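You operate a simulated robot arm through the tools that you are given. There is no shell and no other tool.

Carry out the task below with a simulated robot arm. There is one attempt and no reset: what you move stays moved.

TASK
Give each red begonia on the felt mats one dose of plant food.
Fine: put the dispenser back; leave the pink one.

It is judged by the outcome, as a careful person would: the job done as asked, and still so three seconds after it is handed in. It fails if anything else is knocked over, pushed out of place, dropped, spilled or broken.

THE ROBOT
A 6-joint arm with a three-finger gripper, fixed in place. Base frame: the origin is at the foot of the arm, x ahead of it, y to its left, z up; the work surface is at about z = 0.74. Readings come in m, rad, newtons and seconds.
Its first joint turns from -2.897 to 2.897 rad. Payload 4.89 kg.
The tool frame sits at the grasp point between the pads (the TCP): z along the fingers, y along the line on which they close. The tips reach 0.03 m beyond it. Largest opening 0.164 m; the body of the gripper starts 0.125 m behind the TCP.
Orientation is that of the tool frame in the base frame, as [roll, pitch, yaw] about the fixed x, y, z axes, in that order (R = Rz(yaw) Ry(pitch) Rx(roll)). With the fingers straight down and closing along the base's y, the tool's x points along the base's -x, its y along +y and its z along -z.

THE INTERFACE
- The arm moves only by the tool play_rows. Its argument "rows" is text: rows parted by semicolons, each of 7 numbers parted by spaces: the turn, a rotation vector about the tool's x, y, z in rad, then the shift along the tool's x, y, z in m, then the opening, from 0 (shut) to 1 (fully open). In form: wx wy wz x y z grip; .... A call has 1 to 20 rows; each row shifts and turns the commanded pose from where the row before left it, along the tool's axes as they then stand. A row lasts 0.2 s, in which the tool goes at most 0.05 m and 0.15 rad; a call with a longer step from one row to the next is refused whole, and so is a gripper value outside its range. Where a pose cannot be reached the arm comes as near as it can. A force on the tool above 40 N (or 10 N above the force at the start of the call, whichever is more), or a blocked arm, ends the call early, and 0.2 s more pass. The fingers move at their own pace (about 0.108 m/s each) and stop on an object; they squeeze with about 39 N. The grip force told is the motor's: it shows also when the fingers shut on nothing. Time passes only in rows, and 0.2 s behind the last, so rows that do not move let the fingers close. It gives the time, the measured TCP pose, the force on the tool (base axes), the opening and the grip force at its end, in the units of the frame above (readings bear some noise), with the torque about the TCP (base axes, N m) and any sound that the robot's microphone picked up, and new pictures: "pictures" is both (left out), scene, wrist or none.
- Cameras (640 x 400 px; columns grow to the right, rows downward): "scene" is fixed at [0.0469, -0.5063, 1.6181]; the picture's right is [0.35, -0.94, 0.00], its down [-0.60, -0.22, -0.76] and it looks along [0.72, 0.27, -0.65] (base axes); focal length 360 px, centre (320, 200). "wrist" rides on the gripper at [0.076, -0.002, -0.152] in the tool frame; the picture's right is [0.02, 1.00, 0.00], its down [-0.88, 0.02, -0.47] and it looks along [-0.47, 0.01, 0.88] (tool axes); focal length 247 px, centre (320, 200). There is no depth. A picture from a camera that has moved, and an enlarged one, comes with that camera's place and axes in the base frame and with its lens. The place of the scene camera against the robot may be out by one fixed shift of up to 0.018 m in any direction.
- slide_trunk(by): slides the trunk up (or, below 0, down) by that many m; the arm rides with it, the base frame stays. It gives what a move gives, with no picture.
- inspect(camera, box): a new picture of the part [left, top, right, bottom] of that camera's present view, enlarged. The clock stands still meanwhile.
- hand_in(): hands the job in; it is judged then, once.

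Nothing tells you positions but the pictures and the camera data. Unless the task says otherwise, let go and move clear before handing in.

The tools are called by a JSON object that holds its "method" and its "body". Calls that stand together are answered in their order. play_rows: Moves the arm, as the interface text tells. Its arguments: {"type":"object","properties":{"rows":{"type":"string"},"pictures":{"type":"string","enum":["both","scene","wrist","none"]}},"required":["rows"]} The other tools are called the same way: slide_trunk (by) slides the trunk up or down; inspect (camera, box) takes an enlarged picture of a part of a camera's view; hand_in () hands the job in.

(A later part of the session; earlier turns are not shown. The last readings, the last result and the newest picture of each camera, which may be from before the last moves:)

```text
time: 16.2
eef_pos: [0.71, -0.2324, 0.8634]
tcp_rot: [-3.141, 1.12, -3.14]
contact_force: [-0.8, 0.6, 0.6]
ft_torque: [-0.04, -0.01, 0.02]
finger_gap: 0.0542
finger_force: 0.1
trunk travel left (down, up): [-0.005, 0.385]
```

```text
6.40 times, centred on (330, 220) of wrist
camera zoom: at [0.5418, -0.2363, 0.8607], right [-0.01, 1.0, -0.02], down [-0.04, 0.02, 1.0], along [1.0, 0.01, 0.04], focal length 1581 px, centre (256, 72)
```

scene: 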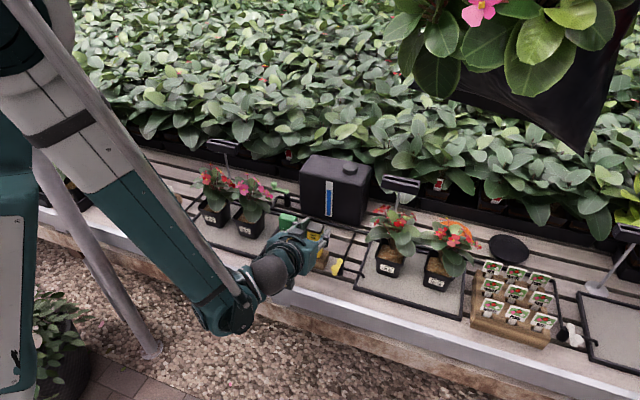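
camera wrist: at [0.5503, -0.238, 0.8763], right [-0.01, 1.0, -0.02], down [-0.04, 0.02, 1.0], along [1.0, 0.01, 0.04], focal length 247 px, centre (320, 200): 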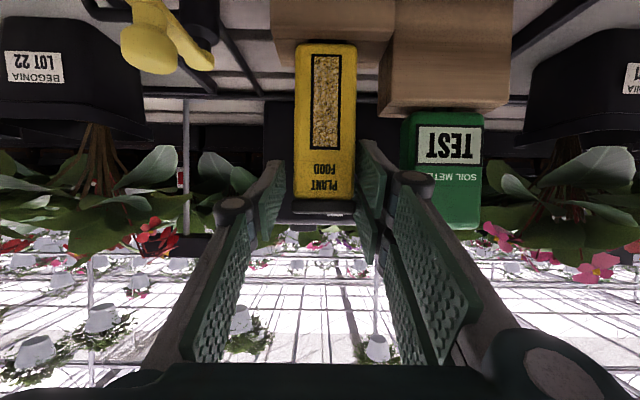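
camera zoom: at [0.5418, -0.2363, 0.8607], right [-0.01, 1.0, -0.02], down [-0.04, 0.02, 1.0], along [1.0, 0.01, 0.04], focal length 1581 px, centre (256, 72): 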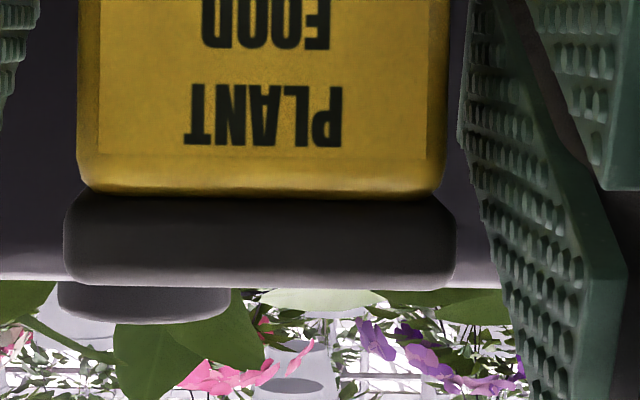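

Both tools have a nozzle or probe underneath that sits in a hole in the wooden holder, so I must lift straight up and later lower straight back in. The dispenser is centred between the pads, so I'll close on it.

{"method": "play_rows", "body": {"rows": "0 0 0 0 0 0 0.15;0 0 0 0 0 0 0.15;0 0 0 0 0 0 0.15"}}

{"method": "inspect", "body": {"camera": "wrist", "box": [230, 60, 530, 260]}}

```text
time: 17.0
eef_pos: [0.7102, -0.2331, 0.8645]
tcp_rot: [3.141, 1.121, 3.141]
contact_force: [-0.3, 0.7, 2.9]
ft_torque: [0.04, -0.12, 0.01]
finger_gap: 0.0415
finger_force: 38.9
trunk travel left (down, up): [-0.005, 0.385]
camera wrist: at [0.5417, -0.2363, 0.8608], right [-0.01, 1.0, -0.02], down [-0.04, 0.02, 1.0], along [1.0, 0.01, 0.04], focal length 247 px, centre (320, 200)
```

scene: 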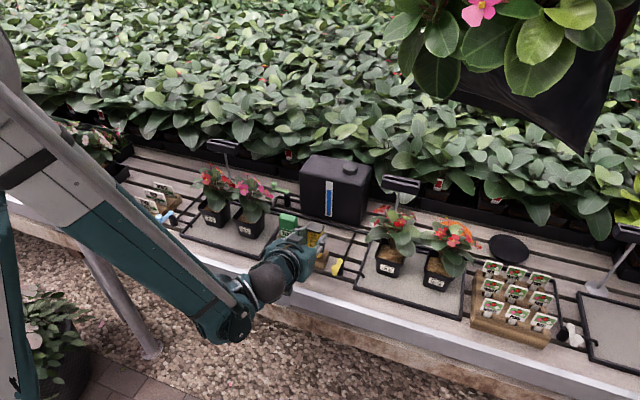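
wrist: 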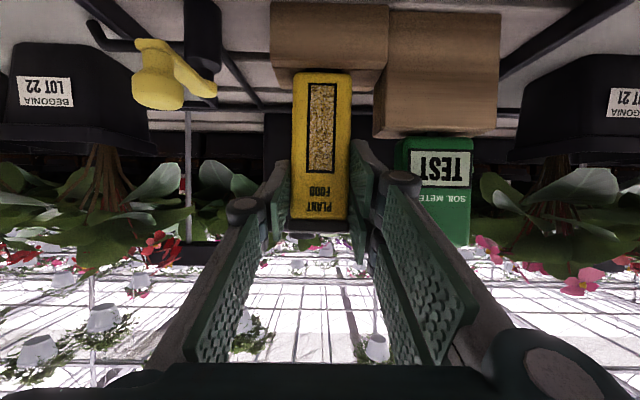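

```text
2.00 times, centred on (380, 160) of wrist
camera zoom: at [0.5417, -0.2363, 0.8608], right [-0.01, 1.0, -0.02], down [-0.04, 0.02, 1.0], along [1.0, 0.01, 0.04], focal length 494 px, centre (200, 280)
```

zoom: 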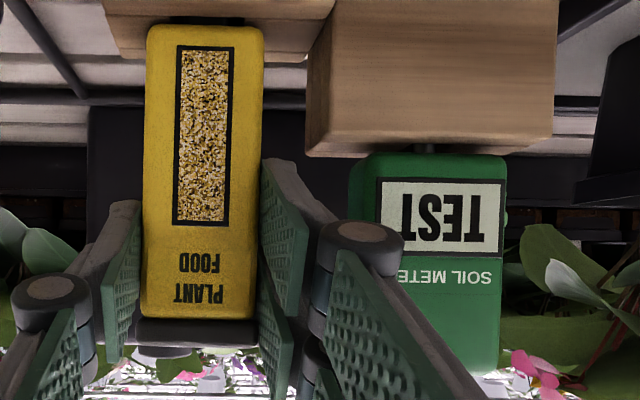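

The grip is firm at a gap of 0.0415, with TCP (0.710, -0.233, 0.864). I'll lift straight up using the trunk and look at the nozzle.

{"method": "slide_trunk", "body": {"by": 0.08}}

{"method": "inspect", "body": {"camera": "scene", "box": [255, 185, 365, 285]}}

{"method": "inspect", "body": {"camera": "wrist", "box": [230, 0, 530, 200]}}

```text
time: 18.2
eef_pos: [0.7107, -0.2318, 0.944]
tcp_rot: [-3.141, 1.12, 3.141]
contact_force: [0.2, 0.7, -1.3]
ft_torque: [-0.01, 0.0, -0.02]
finger_gap: 0.0419
finger_force: 39.5
trunk travel left (down, up): [-0.085, 0.305]
```

```text
4.00 times, centred on (310, 235) of scene
camera zoom: at [0.0469, -0.5063, 1.6181], right [0.35, -0.94, 0.0], down [-0.6, -0.22, -0.76], along [0.72, 0.27, -0.65], focal length 1438 px, centre (360, 60)
```

zoom: 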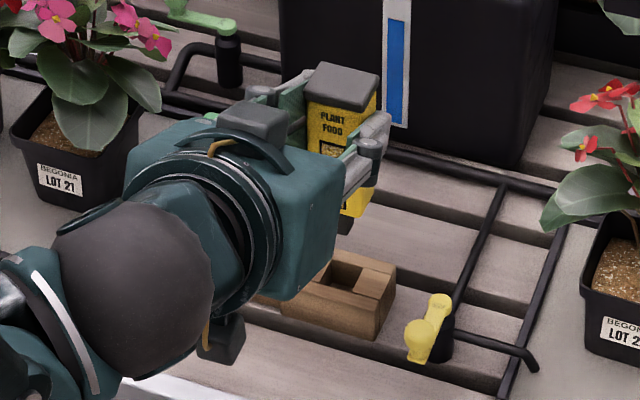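

```text
2.00 times, centred on (380, 100) of wrist
camera zoom: at [0.5418, -0.2363, 0.9405], right [-0.01, 1.0, -0.02], down [-0.04, 0.02, 1.0], along [1.0, 0.01, 0.04], focal length 494 px, centre (200, 400)
```

zoom: 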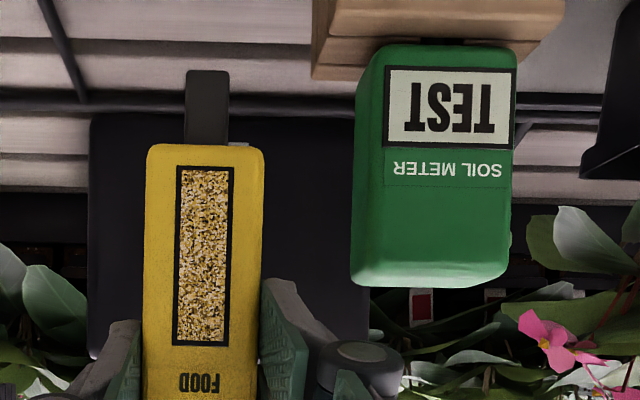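

The dispenser came out cleanly, showing a dark nozzle about 36 mm long beneath it. I'll look closer at the nozzle and at the target pots.

{"method": "inspect", "body": {"camera": "scene", "box": [320, 195, 365, 250]}}

{"method": "inspect", "body": {"camera": "wrist", "box": [290, 20, 380, 200]}}

{"method": "inspect", "body": {"camera": "scene", "box": [360, 195, 430, 285]}}

{"method": "inspect", "body": {"camera": "scene", "box": [415, 210, 485, 300]}}

{"method": "inspect", "body": {"camera": "scene", "box": [185, 160, 255, 240]}}

```text
7.27 times, centred on (342, 222) of scene
camera zoom: at [0.0469, -0.5063, 1.6181], right [0.35, -0.94, 0.0], down [-0.6, -0.22, -0.76], along [0.72, 0.27, -0.65], focal length 2615 px, centre (156, 36)
```

zoom: 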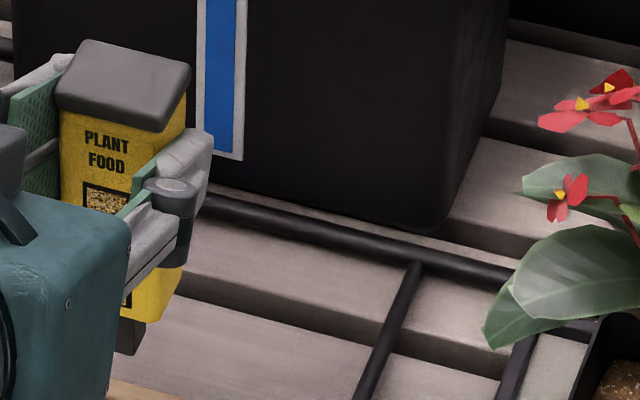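

```text
2.22 times, centred on (335, 110) of wrist
camera zoom: at [0.5418, -0.2363, 0.9405], right [-0.01, 1.0, -0.02], down [-0.04, 0.02, 1.0], along [1.0, 0.01, 0.04], focal length 549 px, centre (287, 400)
```

zoom: 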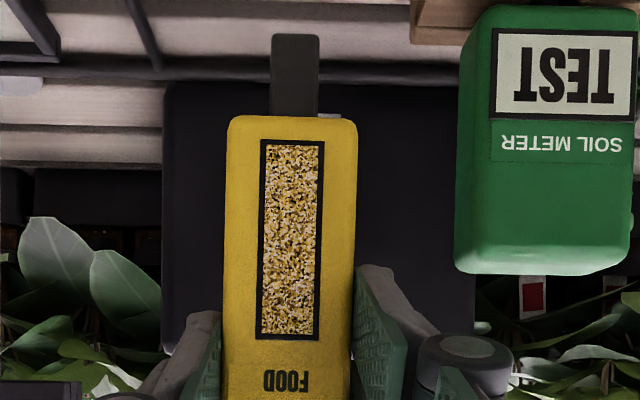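

```text
4.44 times, centred on (395, 240) of scene
camera zoom: at [0.0469, -0.5063, 1.6181], right [0.35, -0.94, 0.0], down [-0.6, -0.22, -0.76], along [0.72, 0.27, -0.65], focal length 1598 px, centre (-13, 22)
```

zoom: 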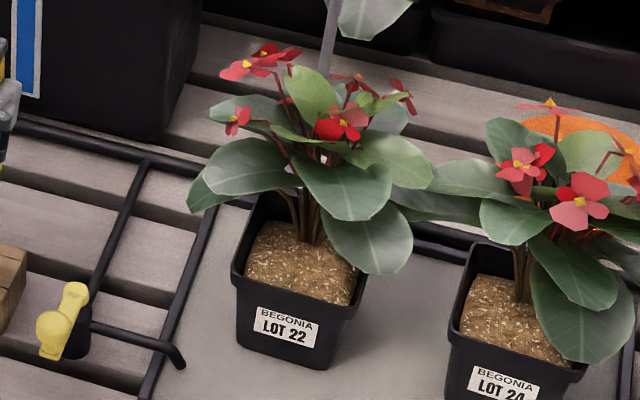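

```text
4.44 times, centred on (450, 255) of scene
camera zoom: at [0.0469, -0.5063, 1.6181], right [0.35, -0.94, 0.0], down [-0.6, -0.22, -0.76], along [0.72, 0.27, -0.65], focal length 1598 px, centre (-258, -44)
```

zoom: 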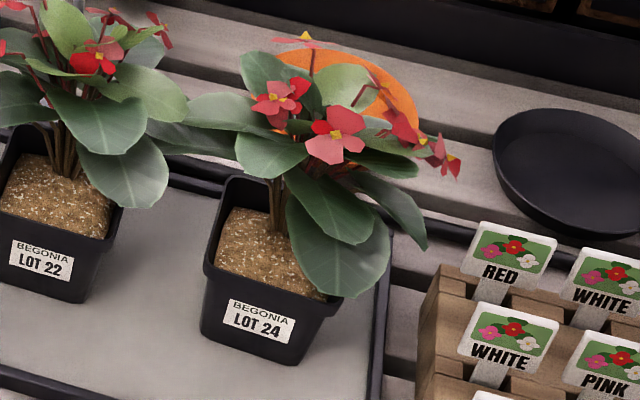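

```text
5.00 times, centred on (220, 200) of scene
camera zoom: at [0.0469, -0.5063, 1.6181], right [0.35, -0.94, 0.0], down [-0.6, -0.22, -0.76], along [0.72, 0.27, -0.65], focal length 1798 px, centre (820, 200)
```

zoom: 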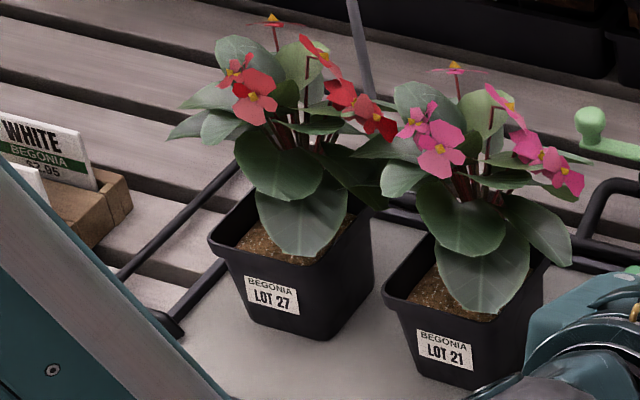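

The nozzle is a plain dark chute about 16 mm wide, with its tip roughly 117 mm below the TCP. Before approaching the plants I'll raise the dispenser, keeping it upright, and turn to look sideways at LOT 22 and LOT 24 to see how the leaves hang over the soil.

{"method": "play_rows", "body": {"rows": "0 0 0 -0.03 0 -0.0145 0.15;0 0 0 -0.03 0 -0.0145 0.15;0 0 0 -0.03 0 -0.0145 0.15;0.135 0 0.0654 0 0 0 0.15;0.135 0 0.0654 0 0 0 0.15;0.135 0 0.0654 0 0 0 0.15;0.135 0 0.0654 0 0 0 0.15;0.135 0 0.0654 0 0 0 0.15;0.135 0 0.0654 0 0 0 0.15"}}

```text
time: 20.2
eef_pos: [0.7101, -0.2333, 1.0438]
tcp_rot: [3.137, 1.121, 2.236]
contact_force: [-1.6, -1.2, -1.5]
ft_torque: [0.18, -0.04, 0.26]
finger_gap: 0.0416
finger_force: 38.7
trunk travel left (down, up): [-0.085, 0.305]
camera wrist: at [0.6046, -0.1021, 1.0407], right [0.78, 0.63, -0.02], down [-0.01, 0.04, 1.0], along [0.63, -0.78, 0.04], focal length 247 px, centre (320, 200)
```

scene: 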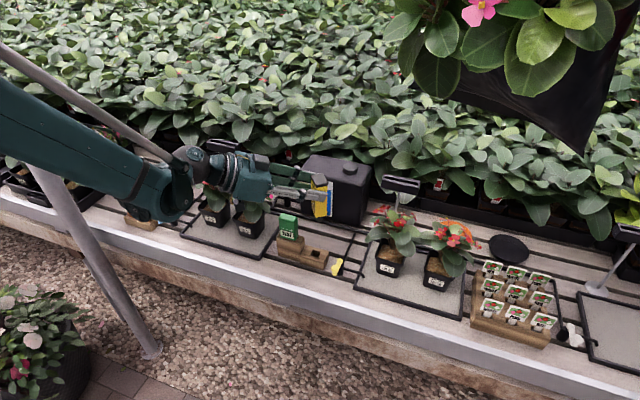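
wrist: 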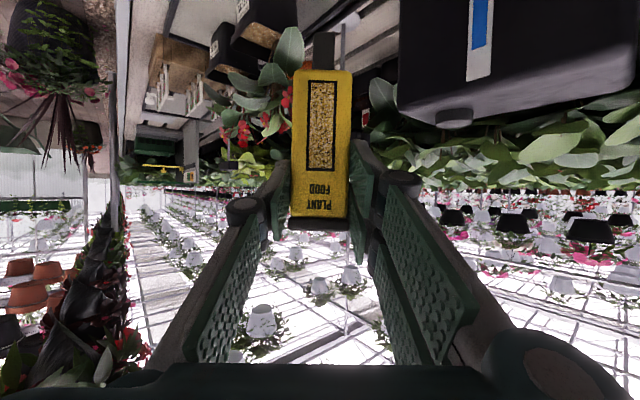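

{"method": "inspect", "body": {"camera": "wrist", "box": [170, 0, 400, 170]}}

{"method": "inspect", "body": {"camera": "scene", "box": [285, 165, 355, 225]}}

```text
2.35 times, centred on (285, 85) of wrist
camera zoom: at [0.6046, -0.1021, 1.0407], right [0.78, 0.63, -0.02], down [-0.01, 0.04, 1.0], along [0.63, -0.78, 0.04], focal length 581 px, centre (402, 471)
```

zoom: 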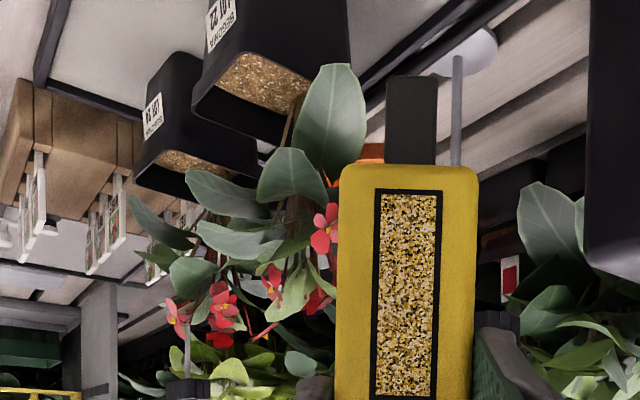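

```text
6.67 times, centred on (320, 195) of scene
camera zoom: at [0.0469, -0.5063, 1.6181], right [0.35, -0.94, 0.0], down [-0.6, -0.22, -0.76], along [0.72, 0.27, -0.65], focal length 2397 px, centre (320, 233)
```

zoom: 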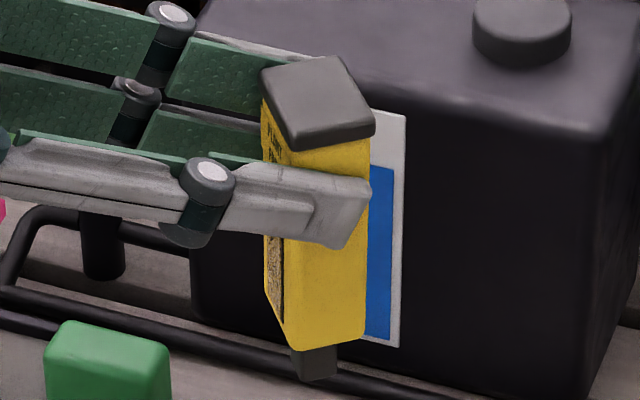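

The views agree on LOT 22: pot rim at z ≈ 0.822, front rim at x ≈ 0.740, y from -0.414 to -0.490, and foliage mostly behind x 0.775 apart from one leaf drooping front-right. Clear soil is at about (0.757, -0.438). I'll turn back and carry the dispenser upright to a point high in front of that spot.

{"method": "play_rows", "body": {"rows": "-0.135 0 -0.0654 0 0 0 0.15;-0.135 0 -0.0654 0 0 0 0.15;-0.135 0 -0.0654 0 0 0 0.15;-0.135 0 -0.0654 0 0 0 0.15;-0.135 0 -0.0654 0 0 0 0.15;-0.135 0 -0.0654 0 0 0 0.15;0 0 0 0 -0.041 0 0.15;0 0 0 0 -0.041 0 0.15;0 0 0 0 -0.041 0 0.15;0 0 0 0 -0.041 0 0.15;0 0 0 0 -0.041 0 0.15"}}

{"method": "inspect", "body": {"camera": "scene", "box": [330, 150, 490, 290]}}

{"method": "inspect", "body": {"camera": "wrist", "box": [130, 0, 430, 200]}}

```text
time: 22.6
eef_pos: [0.7115, -0.4381, 1.0431]
tcp_rot: [-3.14, 1.121, -3.14]
contact_force: [-0.9, 2.9, -0.7]
ft_torque: [-0.08, 0.15, -0.25]
finger_gap: 0.0416
finger_force: 38.7
trunk travel left (down, up): [-0.085, 0.305]
camera wrist: at [0.5419, -0.4414, 1.0395], right [-0.01, 1.0, -0.02], down [-0.04, 0.02, 1.0], along [1.0, 0.01, 0.04], focal length 247 px, centre (320, 200)
```

scene: 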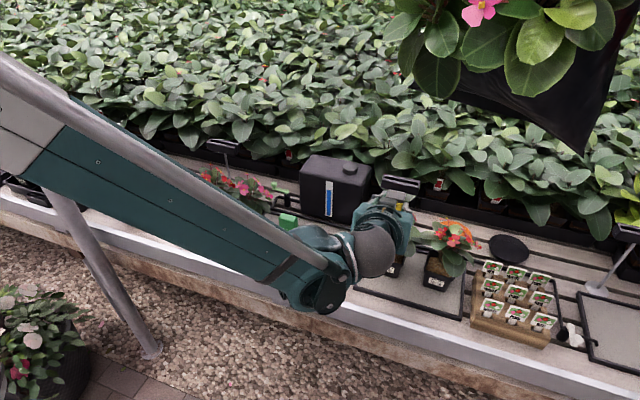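
wrist: 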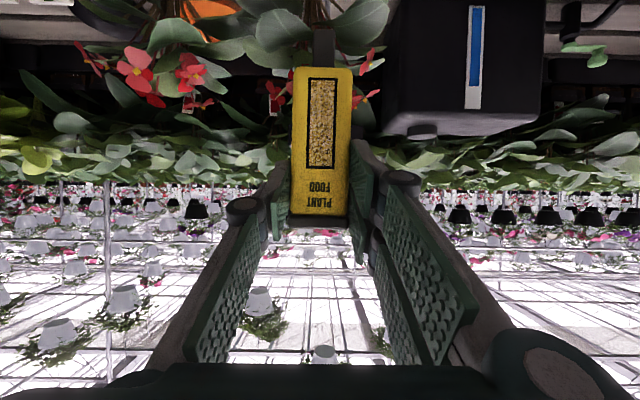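

```text
2.86 times, centred on (410, 220) of scene
camera zoom: at [0.0469, -0.5063, 1.6181], right [0.35, -0.94, 0.0], down [-0.6, -0.22, -0.76], along [0.72, 0.27, -0.65], focal length 1028 px, centre (63, 143)
```

zoom: 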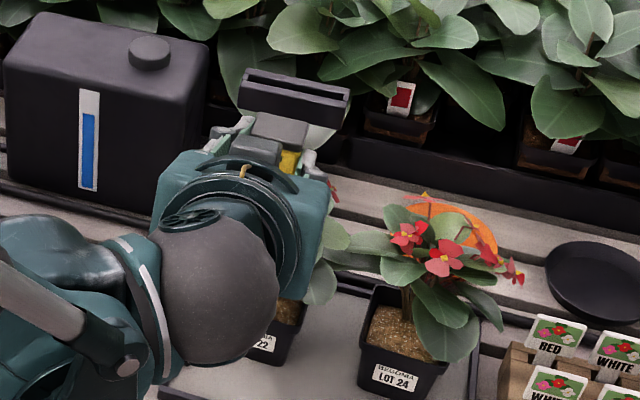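

```text
2.00 times, centred on (280, 100) of wrist
camera zoom: at [0.5419, -0.4414, 1.0395], right [-0.01, 1.0, -0.02], down [-0.04, 0.02, 1.0], along [1.0, 0.01, 0.04], focal length 494 px, centre (400, 400)
```

zoom: 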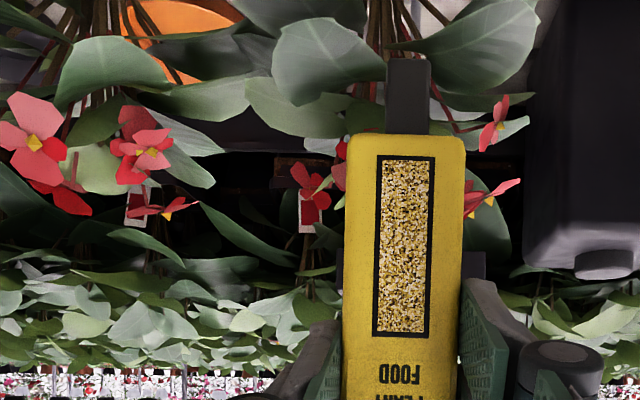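

The dispenser is upright in front of LOT 22 at (0.7115, -0.438, 1.043). I'll move forward and lower until the nozzle is a few centimetres above the soil, then check with the wrist camera.

{"method": "play_rows", "body": {"rows": "0 0 0 -0.012 0 0.0248 0.15;0 0 0 0.0297 0 0.0144 0.15;0 0 0 0.0297 0 0.0144 0.15;0 0 0 0 0 0 0.15"}}

{"method": "inspect", "body": {"camera": "wrist", "box": [220, 0, 440, 140]}}

{"method": "inspect", "body": {"camera": "scene", "box": [350, 170, 480, 290]}}

```text
time: 23.6
eef_pos: [0.736, -0.4393, 0.9774]
tcp_rot: [-3.14, 1.121, -3.141]
contact_force: [0.2, 0.3, -1.9]
ft_torque: [0.0, 0.03, 0.01]
finger_gap: 0.042
finger_force: 39.7
trunk travel left (down, up): [-0.085, 0.305]
camera wrist: at [0.5675, -0.4428, 0.9746], right [-0.01, 1.0, -0.02], down [-0.04, 0.02, 1.0], along [1.0, 0.01, 0.04], focal length 247 px, centre (320, 200)
```

scene: 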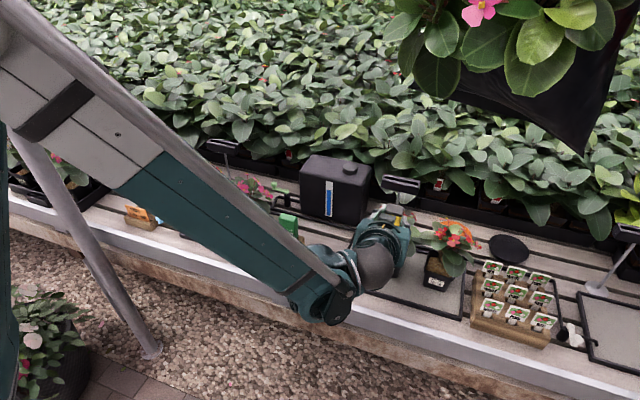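
wrist: 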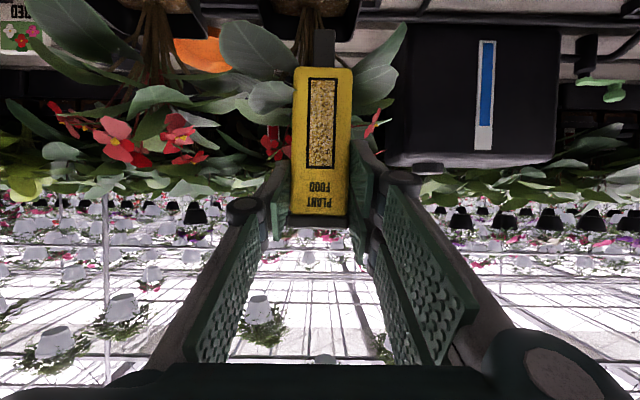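

```text
2.86 times, centred on (330, 70) of wrist
camera zoom: at [0.5675, -0.4428, 0.9746], right [-0.01, 1.0, -0.02], down [-0.04, 0.02, 1.0], along [1.0, 0.01, 0.04], focal length 706 px, centre (291, 571)
```

zoom: 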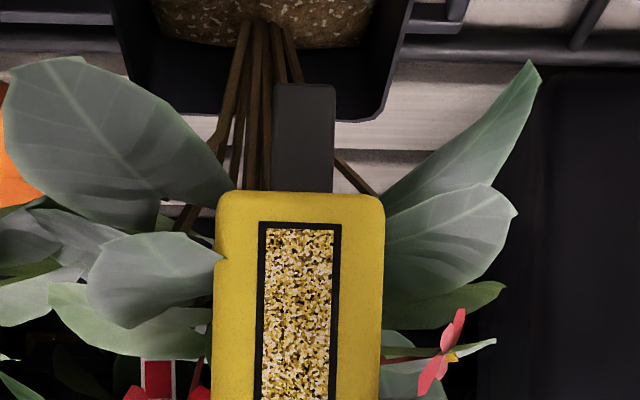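

```text
3.33 times, centred on (415, 230) of scene
camera zoom: at [0.0469, -0.5063, 1.6181], right [0.35, -0.94, 0.0], down [-0.6, -0.22, -0.76], along [0.72, 0.27, -0.65], focal length 1199 px, centre (3, 100)
```

zoom: 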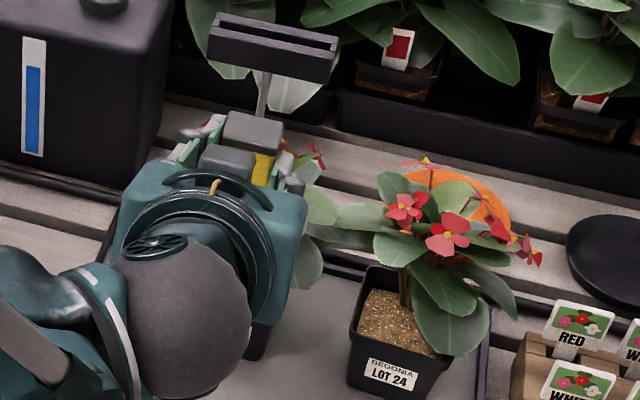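

The nozzle tip is at z ≈ 0.858 above the front soil at about (0.754, -0.440), with the stems about 3 cm behind it. I'll nudge it 5 mm away from the drooping leaf and lower toward the soil.

{"method": "play_rows", "body": {"rows": "0 0 0 -0.0017 0.005 0.0036 0.15;0 0 0 0.0135 0 0.0065 0.15;0 0 0 0.0135 0 0.0065 0.15"}}

{"method": "inspect", "body": {"camera": "wrist", "box": [220, 0, 440, 140]}}

```text
time: 24.4
eef_pos: [0.7417, -0.433, 0.948]
tcp_rot: [3.141, 1.121, -3.141]
contact_force: [-1.2, 0.4, -1.4]
ft_torque: [-0.01, 0.09, -0.11]
finger_gap: 0.0419
finger_force: 39.0
trunk travel left (down, up): [-0.085, 0.305]
camera wrist: at [0.5729, -0.4362, 0.9449], right [-0.01, 1.0, -0.02], down [-0.04, 0.02, 1.0], along [1.0, 0.01, 0.04], focal length 247 px, centre (320, 200)
```

scene: 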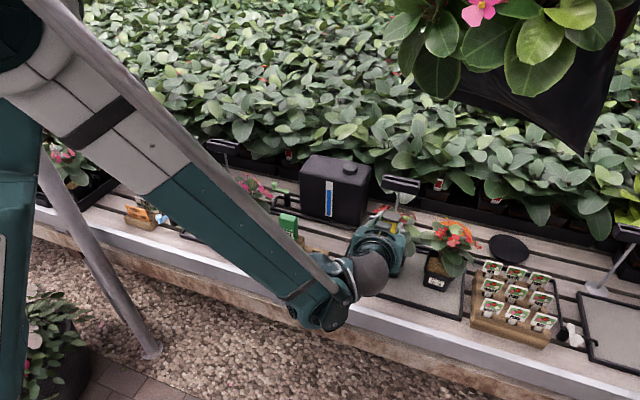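
wrist: 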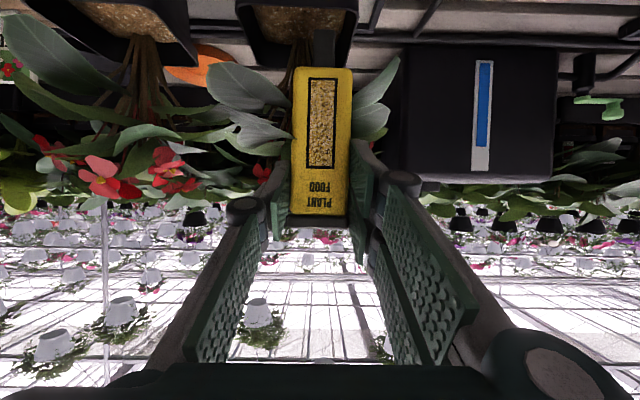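

```text
2.86 times, centred on (330, 70) of wrist
camera zoom: at [0.5729, -0.4362, 0.9449], right [-0.01, 1.0, -0.02], down [-0.04, 0.02, 1.0], along [1.0, 0.01, 0.04], focal length 706 px, centre (291, 571)
```

zoom: 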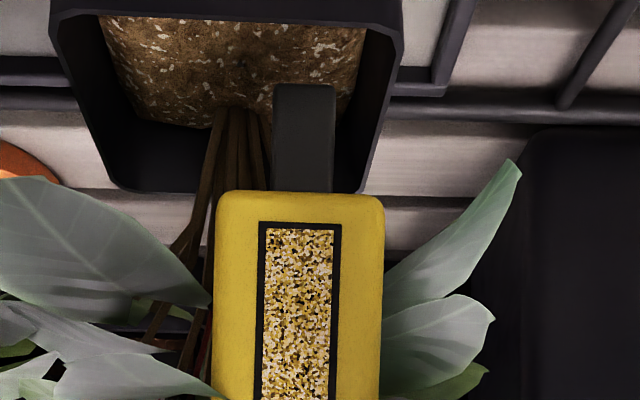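

Looking down into the pot, the rim is at z ≈ 0.823, the soil at ≈ 0.81, and the nozzle at 0.828 over open soil. I'll lower in small steps and watch the force and any sound.

{"method": "play_rows", "body": {"rows": "0 0 0 0.0027 0 0.0013 0.15;0 0 0 0.0027 0 0.0013 0.15;0 0 0 0.0027 0 0.0013 0.15;0 0 0 0.0027 0 0.0013 0.15", "pictures": "wrist"}}

{"method": "inspect", "body": {"camera": "wrist", "box": [220, 0, 440, 140]}}

```text
time: 25.4
eef_pos: [0.7421, -0.4334, 0.9359]
tcp_rot: [3.141, 1.121, -3.141]
contact_force: [0.2, -0.4, -1.5]
ft_torque: [-0.03, 0.04, 0.01]
finger_gap: 0.0416
finger_force: 38.4
trunk travel left (down, up): [-0.085, 0.305]
camera wrist: at [0.5729, -0.4364, 0.9324], right [-0.01, 1.0, -0.02], down [-0.04, 0.02, 1.0], along [1.0, 0.01, 0.04], focal length 247 px, centre (320, 200)
```

wrist: 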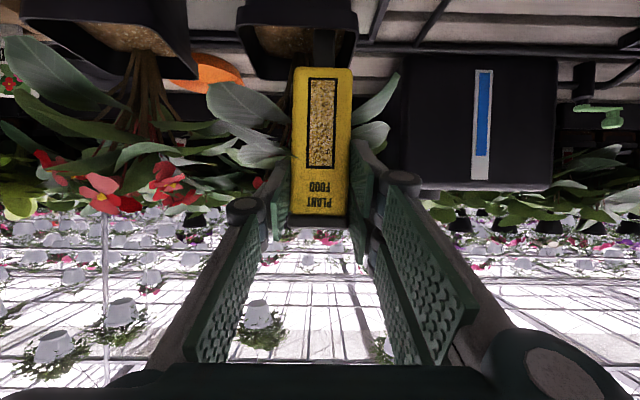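

```text
2.86 times, centred on (330, 70) of wrist
camera zoom: at [0.5729, -0.4364, 0.9324], right [-0.01, 1.0, -0.02], down [-0.04, 0.02, 1.0], along [1.0, 0.01, 0.04], focal length 706 px, centre (291, 571)
```

zoom: 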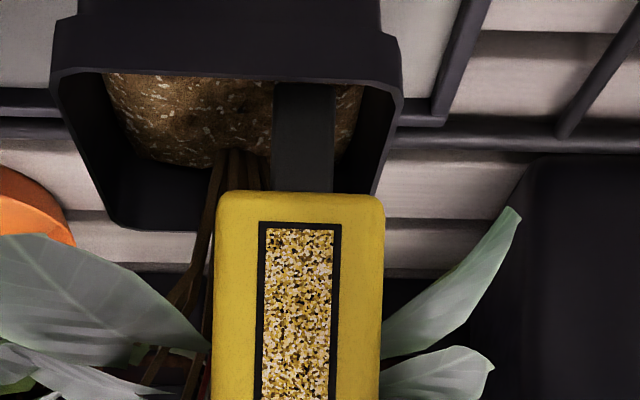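

{"method": "play_rows", "body": {"rows": "0 0 0 0.0018 0 0.00087 0.15;0 0 0 0.0018 0 0.00087 0.15;0 0 0 0.0018 0 0.00087 0.15", "pictures": "none"}}

```text
time: 26.2
eef_pos: [0.7427, -0.4334, 0.9299]
tcp_rot: [3.141, 1.121, -3.141]
contact_force: [-0.3, -0.4, -2.0]
ft_torque: [-0.01, 0.03, 0.0]
finger_gap: 0.0414
finger_force: 38.4
trunk travel left (down, up): [-0.085, 0.305]
```

{"method": "play_rows", "body": {"rows": "0 0 0 0.0018 0 0.00087 0.15;0 0 0 0.0018 0 0.00087 0.15", "pictures": "none"}}

{"method": "inspect", "body": {"camera": "wrist", "box": [220, 0, 440, 140]}}

```text
time: 26.8
eef_pos: [0.7417, -0.4319, 0.927]
tcp_rot: [-3.142, 1.122, 3.14]
contact_force: [2.1, -0.4, 15.7]
ft_torque: [-0.06, -0.69, 0.04]
finger_gap: 0.042
finger_force: 38.7
trunk travel left (down, up): [-0.085, 0.305]
```

```text
2.86 times, centred on (330, 70) of wrist
camera zoom: at [0.5729, -0.4362, 0.9238], right [-0.01, 1.0, -0.02], down [-0.04, 0.02, 1.0], along [1.0, 0.01, 0.04], focal length 706 px, centre (291, 571)
```

zoom: 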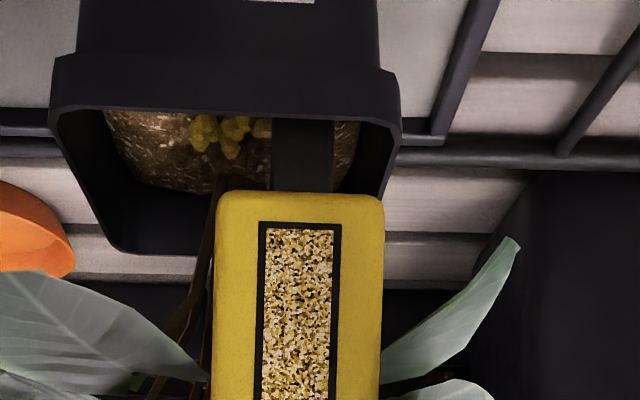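

Pressing the nozzle on the soil (about 16 N) released a small heap of yellow pellets beside it, so one press gives one dose. I'll lift straight off now and confirm that LOT 22 has its dose.

{"method": "play_rows", "body": {"rows": "0 0 0 -0.009 0 -0.0044 0.15;0 0 0 -0.018 0 -0.0087 0.15;0 0 0 -0.018 0 -0.0087 0.15"}}

{"method": "inspect", "body": {"camera": "wrist", "box": [220, 0, 440, 140]}}

```text
time: 27.6
eef_pos: [0.742, -0.4329, 0.9741]
tcp_rot: [3.141, 1.12, 3.141]
contact_force: [0.1, -0.5, -2.5]
ft_torque: [0.07, 0.02, 0.06]
finger_gap: 0.0418
finger_force: 39.0
trunk travel left (down, up): [-0.085, 0.305]
camera wrist: at [0.573, -0.436, 0.9721], right [-0.01, 1.0, -0.02], down [-0.04, 0.02, 1.0], along [1.0, 0.01, 0.04], focal length 247 px, centre (320, 200)
```

scene: 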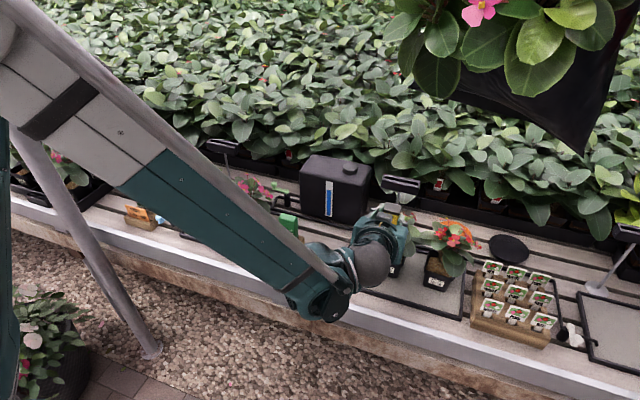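
wrist: 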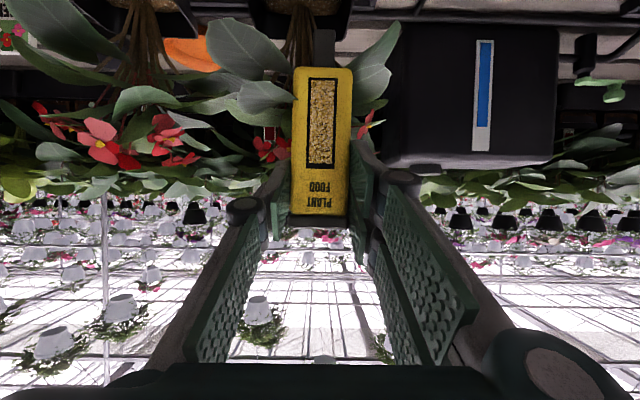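

```text
2.86 times, centred on (330, 70) of wrist
camera zoom: at [0.573, -0.436, 0.9721], right [-0.01, 1.0, -0.02], down [-0.04, 0.02, 1.0], along [1.0, 0.01, 0.04], focal length 706 px, centre (291, 571)
```

zoom: 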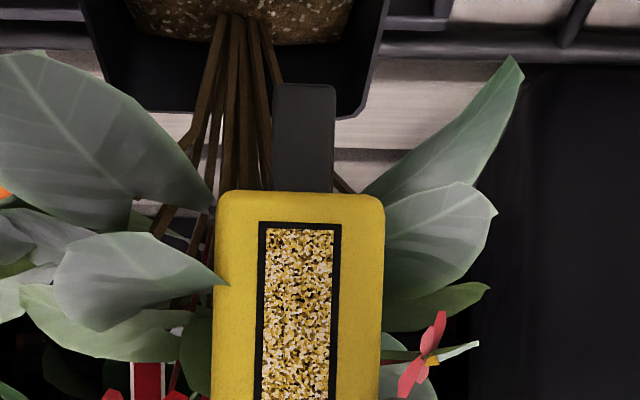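

LOT 22 has its dose and the dispenser hasn't slipped in the grip. I'll raise, back off slightly and move across to in front of LOT 24.

{"method": "play_rows", "body": {"rows": "0 0 0 -0.0228 0 -0.0333 0.15;0 0 0 -0.0228 0 -0.0333 0.15;0 0 0 0 -0.046 0 0.15;0 0 0 0 -0.046 0 0.15;0 0 0 0 -0.046 0 0.15"}}

{"method": "inspect", "body": {"camera": "scene", "box": [350, 180, 480, 290]}}

{"method": "inspect", "body": {"camera": "wrist", "box": [150, 0, 490, 200]}}

```text
time: 28.8
eef_pos: [0.7009, -0.5709, 1.0447]
tcp_rot: [-3.137, 1.12, -3.138]
contact_force: [-0.6, 2.8, 0.2]
ft_torque: [-0.15, 0.21, -0.32]
finger_gap: 0.0417
finger_force: 39.3
trunk travel left (down, up): [-0.085, 0.305]
camera wrist: at [0.5316, -0.5743, 1.0423], right [-0.01, 1.0, -0.02], down [-0.04, 0.02, 1.0], along [1.0, 0.01, 0.04], focal length 247 px, centre (320, 200)
```

scene: 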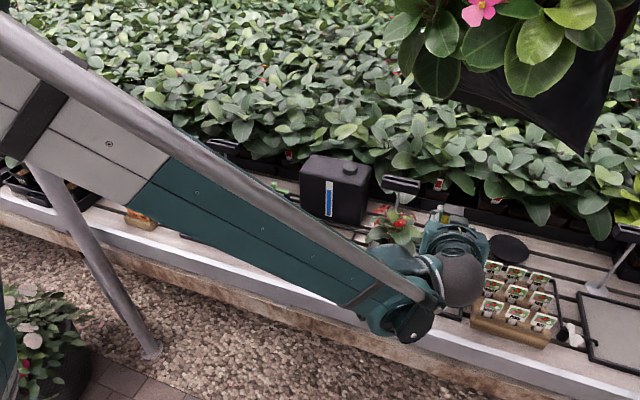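
wrist: 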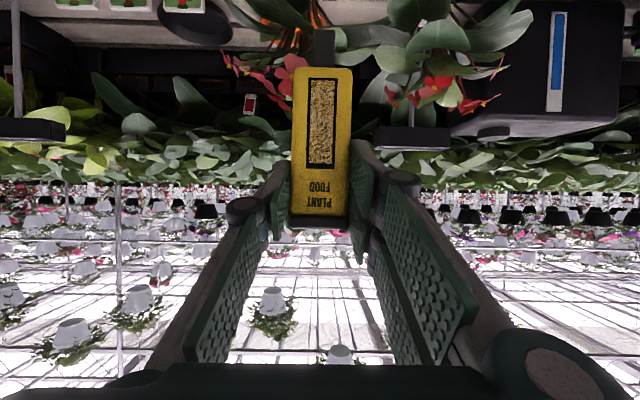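

```text
3.64 times, centred on (415, 235) of scene
camera zoom: at [0.0469, -0.5063, 1.6181], right [0.35, -0.94, 0.0], down [-0.6, -0.22, -0.76], along [0.72, 0.27, -0.65], focal length 1308 px, centre (-26, 73)
```

zoom: 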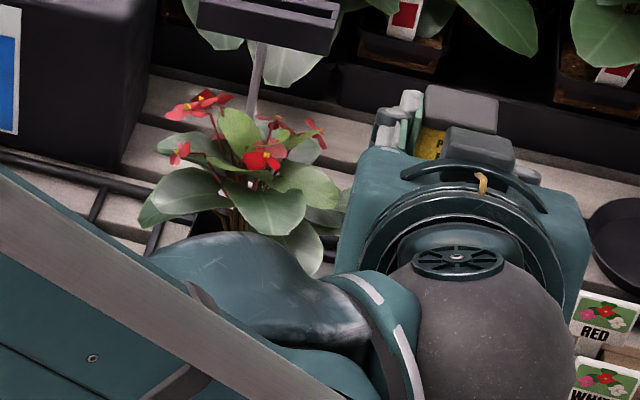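

```text
1.88 times, centred on (320, 100) of wrist
camera zoom: at [0.5316, -0.5743, 1.0423], right [-0.01, 1.0, -0.02], down [-0.04, 0.02, 1.0], along [1.0, 0.01, 0.04], focal length 465 px, centre (320, 388)
```

zoom: 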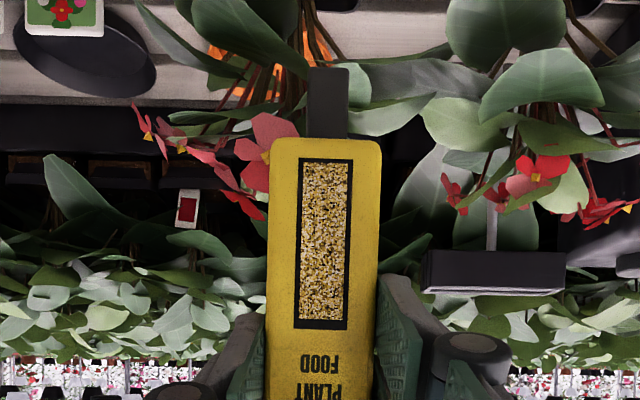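

From the combined views, LOT 24's front leaf (around (0.764, -0.570, 0.907)) hangs over the spot I'd use. I'll drop lower in front of the pot, slightly to the left, to see the soil and leaves better before choosing where to press.

{"method": "play_rows", "body": {"rows": "0 0 0 0.0048 0.018 -0.0099 0.15;0 0 0 0 0.018 0 0.15;0 0 0 0.0255 0 0.0123 0.15;0 0 0 0.0255 0 0.0123 0.15;0 0 0 0.0255 0 0.0123 0.15;0 0 0 0 0 0 0.15"}}

{"method": "inspect", "body": {"camera": "wrist", "box": [100, 0, 340, 160]}}

{"method": "inspect", "body": {"camera": "scene", "box": [370, 180, 500, 300]}}

```text
time: 30.2
eef_pos: [0.6919, -0.5358, 0.9595]
tcp_rot: [-3.142, 1.121, 3.141]
contact_force: [0.4, 0.4, -1.2]
ft_torque: [0.01, 0.0, -0.05]
finger_gap: 0.0418
finger_force: 39.2
trunk travel left (down, up): [-0.085, 0.305]
camera wrist: at [0.5218, -0.5399, 0.9569], right [-0.01, 1.0, -0.02], down [-0.04, 0.02, 1.0], along [1.0, 0.01, 0.04], focal length 247 px, centre (320, 200)
```

scene: 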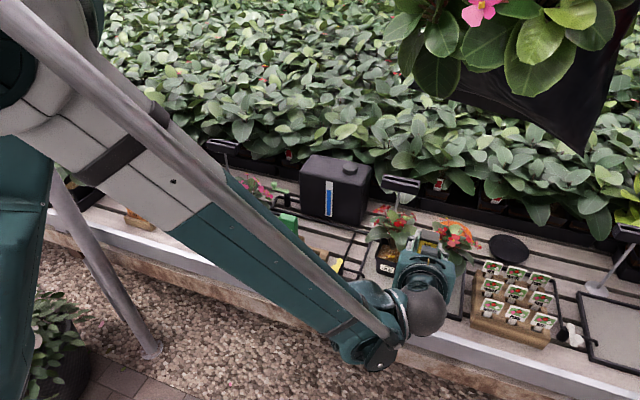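
wrist: 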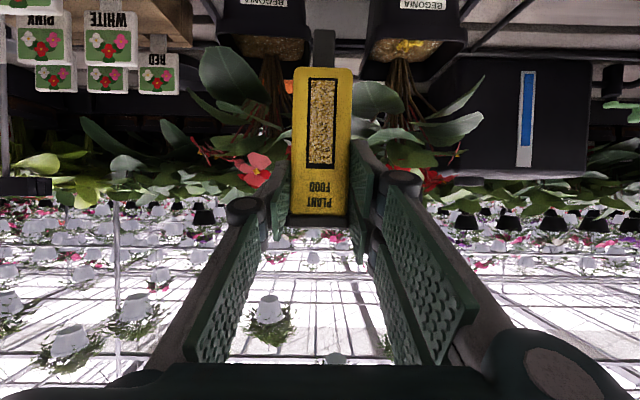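

```text
2.50 times, centred on (220, 80) of wrist
camera zoom: at [0.5218, -0.5399, 0.9569], right [-0.01, 1.0, -0.02], down [-0.04, 0.02, 1.0], along [1.0, 0.01, 0.04], focal length 617 px, centre (570, 500)
```

zoom: 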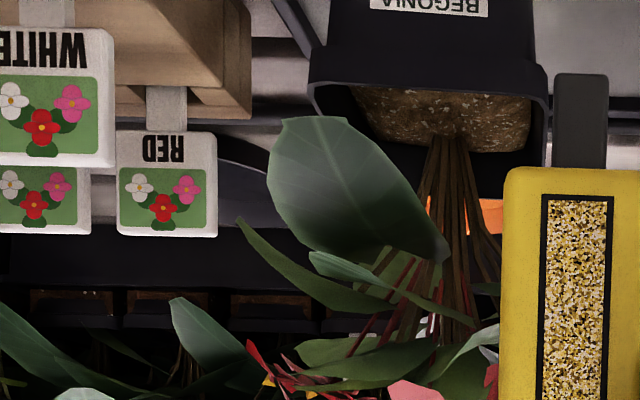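

```text
3.33 times, centred on (435, 240) of scene
camera zoom: at [0.0469, -0.5063, 1.6181], right [0.35, -0.94, 0.0], down [-0.6, -0.22, -0.76], along [0.72, 0.27, -0.65], focal length 1199 px, centre (-63, 67)
```

zoom: 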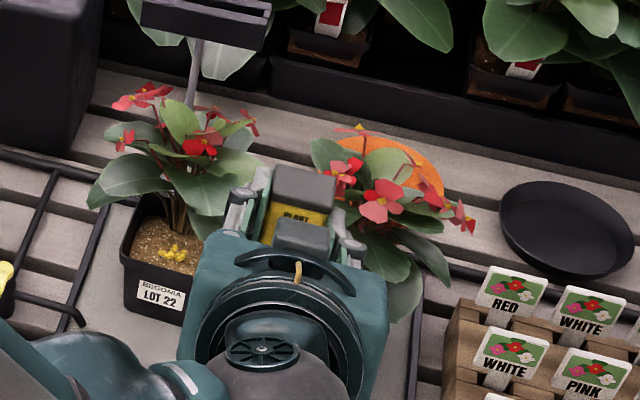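

LOT 22's pellets are clearly visible on its soil in the scene view. For LOT 24 the rim is at x ≈ 0.740 and y from -0.548 to -0.631, and I need a clear view of the front leaf, so I'll shift left a bit.

{"method": "play_rows", "body": {"rows": "0 0 0 0.004 0.02 -0.0082 0.15;0 0 0 0 0.02 0 0.15;0 0 0 0 0 0 0.15", "pictures": "wrist"}}

{"method": "inspect", "body": {"camera": "wrist", "box": [100, 0, 340, 160]}}

{"method": "inspect", "body": {"camera": "scene", "box": [400, 190, 500, 290]}}

```text
time: 31.0
eef_pos: [0.6814, -0.4952, 0.9612]
tcp_rot: [-3.141, 1.122, 3.139]
contact_force: [0.5, 0.1, -1.6]
ft_torque: [0.01, 0.01, 0.01]
finger_gap: 0.0417
finger_force: 39.2
trunk travel left (down, up): [-0.085, 0.305]
camera wrist: at [0.5125, -0.499, 0.9571], right [-0.01, 1.0, -0.02], down [-0.04, 0.02, 1.0], along [1.0, 0.01, 0.04], focal length 247 px, centre (320, 200)
```

wrist: 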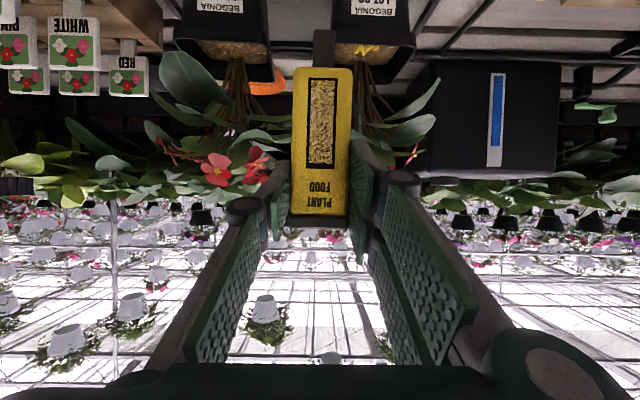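

```text
2.50 times, centred on (220, 80) of wrist
camera zoom: at [0.5125, -0.499, 0.9571], right [-0.01, 1.0, -0.02], down [-0.04, 0.02, 1.0], along [1.0, 0.01, 0.04], focal length 617 px, centre (570, 500)
```

zoom: 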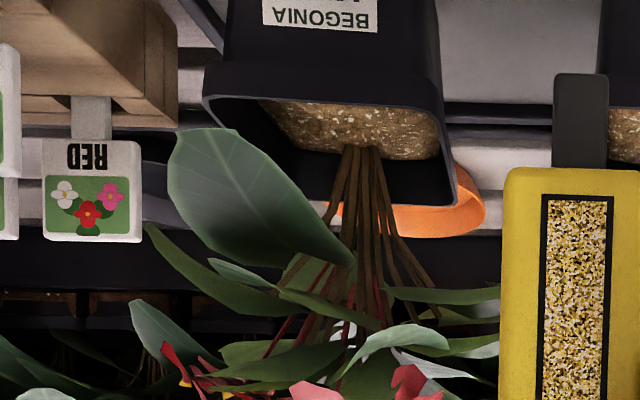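

```text
4.00 times, centred on (450, 240) of scene
camera zoom: at [0.0469, -0.5063, 1.6181], right [0.35, -0.94, 0.0], down [-0.6, -0.22, -0.76], along [0.72, 0.27, -0.65], focal length 1438 px, centre (-200, 40)
```

zoom: 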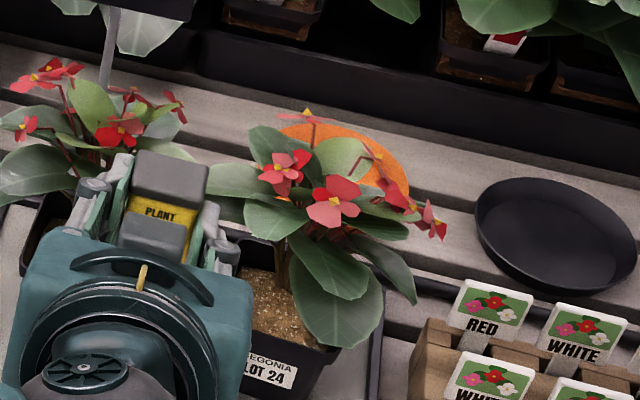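

{"method": "inspect", "body": {"camera": "scene", "box": [440, 215, 500, 275]}}

{"method": "inspect", "body": {"camera": "wrist", "box": [170, 60, 300, 160]}}

```text
6.67 times, centred on (470, 245) of scene
camera zoom: at [0.0469, -0.5063, 1.6181], right [0.35, -0.94, 0.0], down [-0.6, -0.22, -0.76], along [0.72, 0.27, -0.65], focal length 2397 px, centre (-680, -100)
```

zoom: 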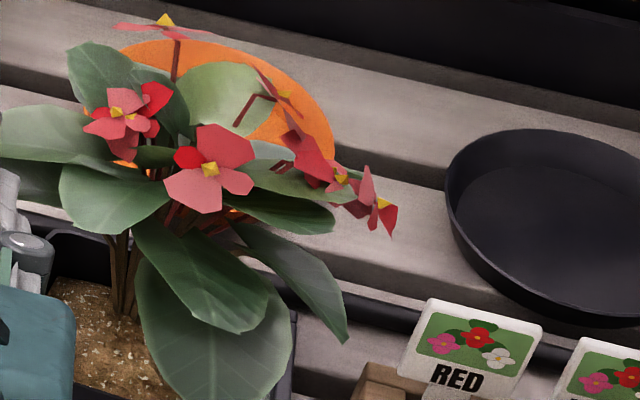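

```text
4.00 times, centred on (235, 110) of wrist
camera zoom: at [0.5125, -0.499, 0.9571], right [-0.01, 1.0, -0.02], down [-0.04, 0.02, 1.0], along [1.0, 0.01, 0.04], focal length 988 px, centre (660, 560)
```

zoom: 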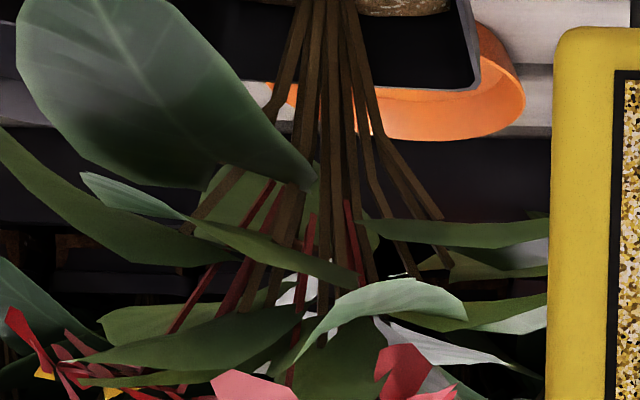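

LOT 24's front leaf covers x 0.748 to 0.79 at z ≈ 0.90, so an upright dispenser would hit it. I'll tilt the dispenser top about 30° toward me, in clear space in front, and slide the nozzle in under the leaf along its own axis. First the repositioning and tilt.

{"method": "play_rows", "body": {"rows": "0 0 0 -0.0057 -0.025 -0.0181 0.15;0 0 0 -0.0057 -0.025 -0.0181 0.15;0 0 0 -0.0057 -0.025 -0.0181 0.15;0 -0.13 0 0 0 0 0.15;0 -0.13 0 0 0 0 0.15;0 -0.13 0 0 0 0 0.15;0 -0.13 0 0 0 0 0.15;0 0 0 0 0 0 0.15"}}

{"method": "inspect", "body": {"camera": "scene", "box": [370, 180, 500, 300]}}

{"method": "inspect", "body": {"camera": "wrist", "box": [200, 0, 460, 180]}}

```text
time: 32.8
eef_pos: [0.6413, -0.5709, 0.9999]
tcp_rot: [-0.003, 1.499, -0.002]
contact_force: [-0.1, -0.7, -1.5]
ft_torque: [0.0, 0.08, -0.03]
finger_gap: 0.0416
finger_force: 39.3
trunk travel left (down, up): [-0.085, 0.305]
camera wrist: at [0.4953, -0.5741, 0.912], right [0.0, 1.0, -0.02], down [-0.53, 0.02, 0.85], along [0.85, 0.01, 0.53], focal length 247 px, centre (320, 200)
```

scene: 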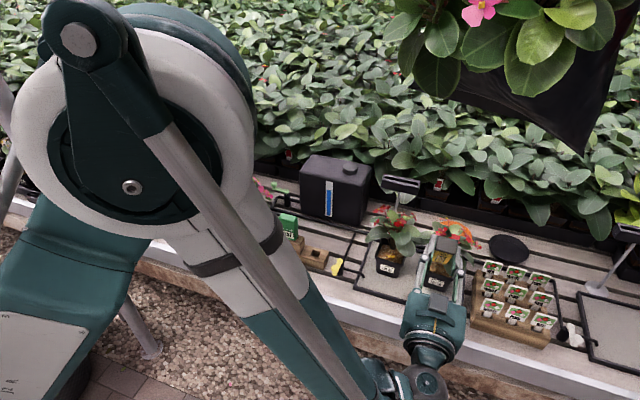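
wrist: 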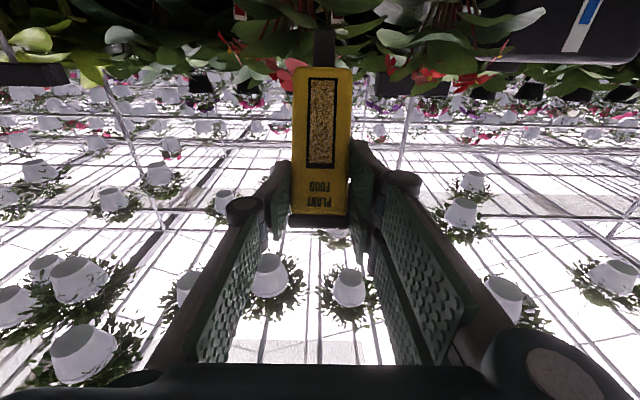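

```text
3.33 times, centred on (435, 240) of scene
camera zoom: at [0.0469, -0.5063, 1.6181], right [0.35, -0.94, 0.0], down [-0.6, -0.22, -0.76], along [0.72, 0.27, -0.65], focal length 1199 px, centre (-63, 67)
```

zoom: 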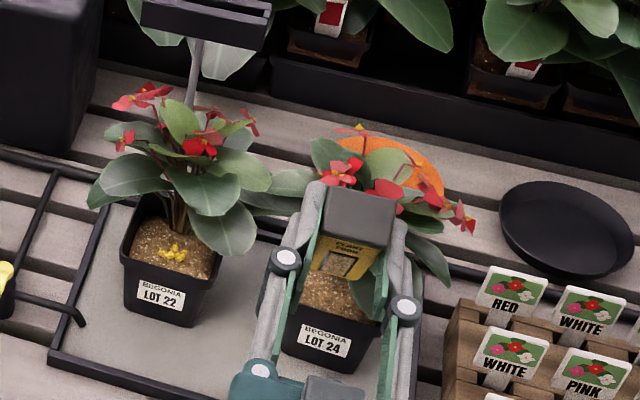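

```text
2.22 times, centred on (330, 90) of wrist
camera zoom: at [0.4953, -0.5741, 0.912], right [0.0, 1.0, -0.02], down [-0.53, 0.02, 0.85], along [0.85, 0.01, 0.53], focal length 549 px, centre (298, 444)
```

zoom: 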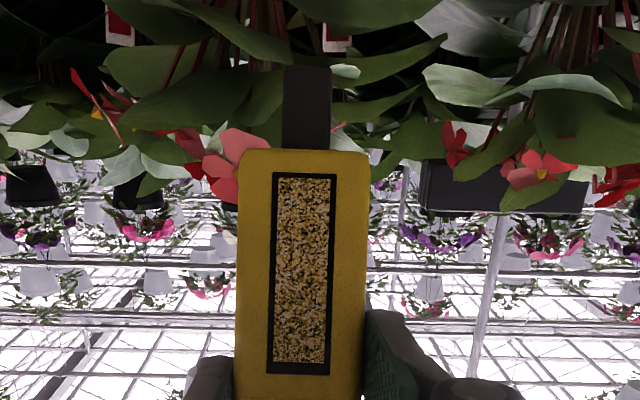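

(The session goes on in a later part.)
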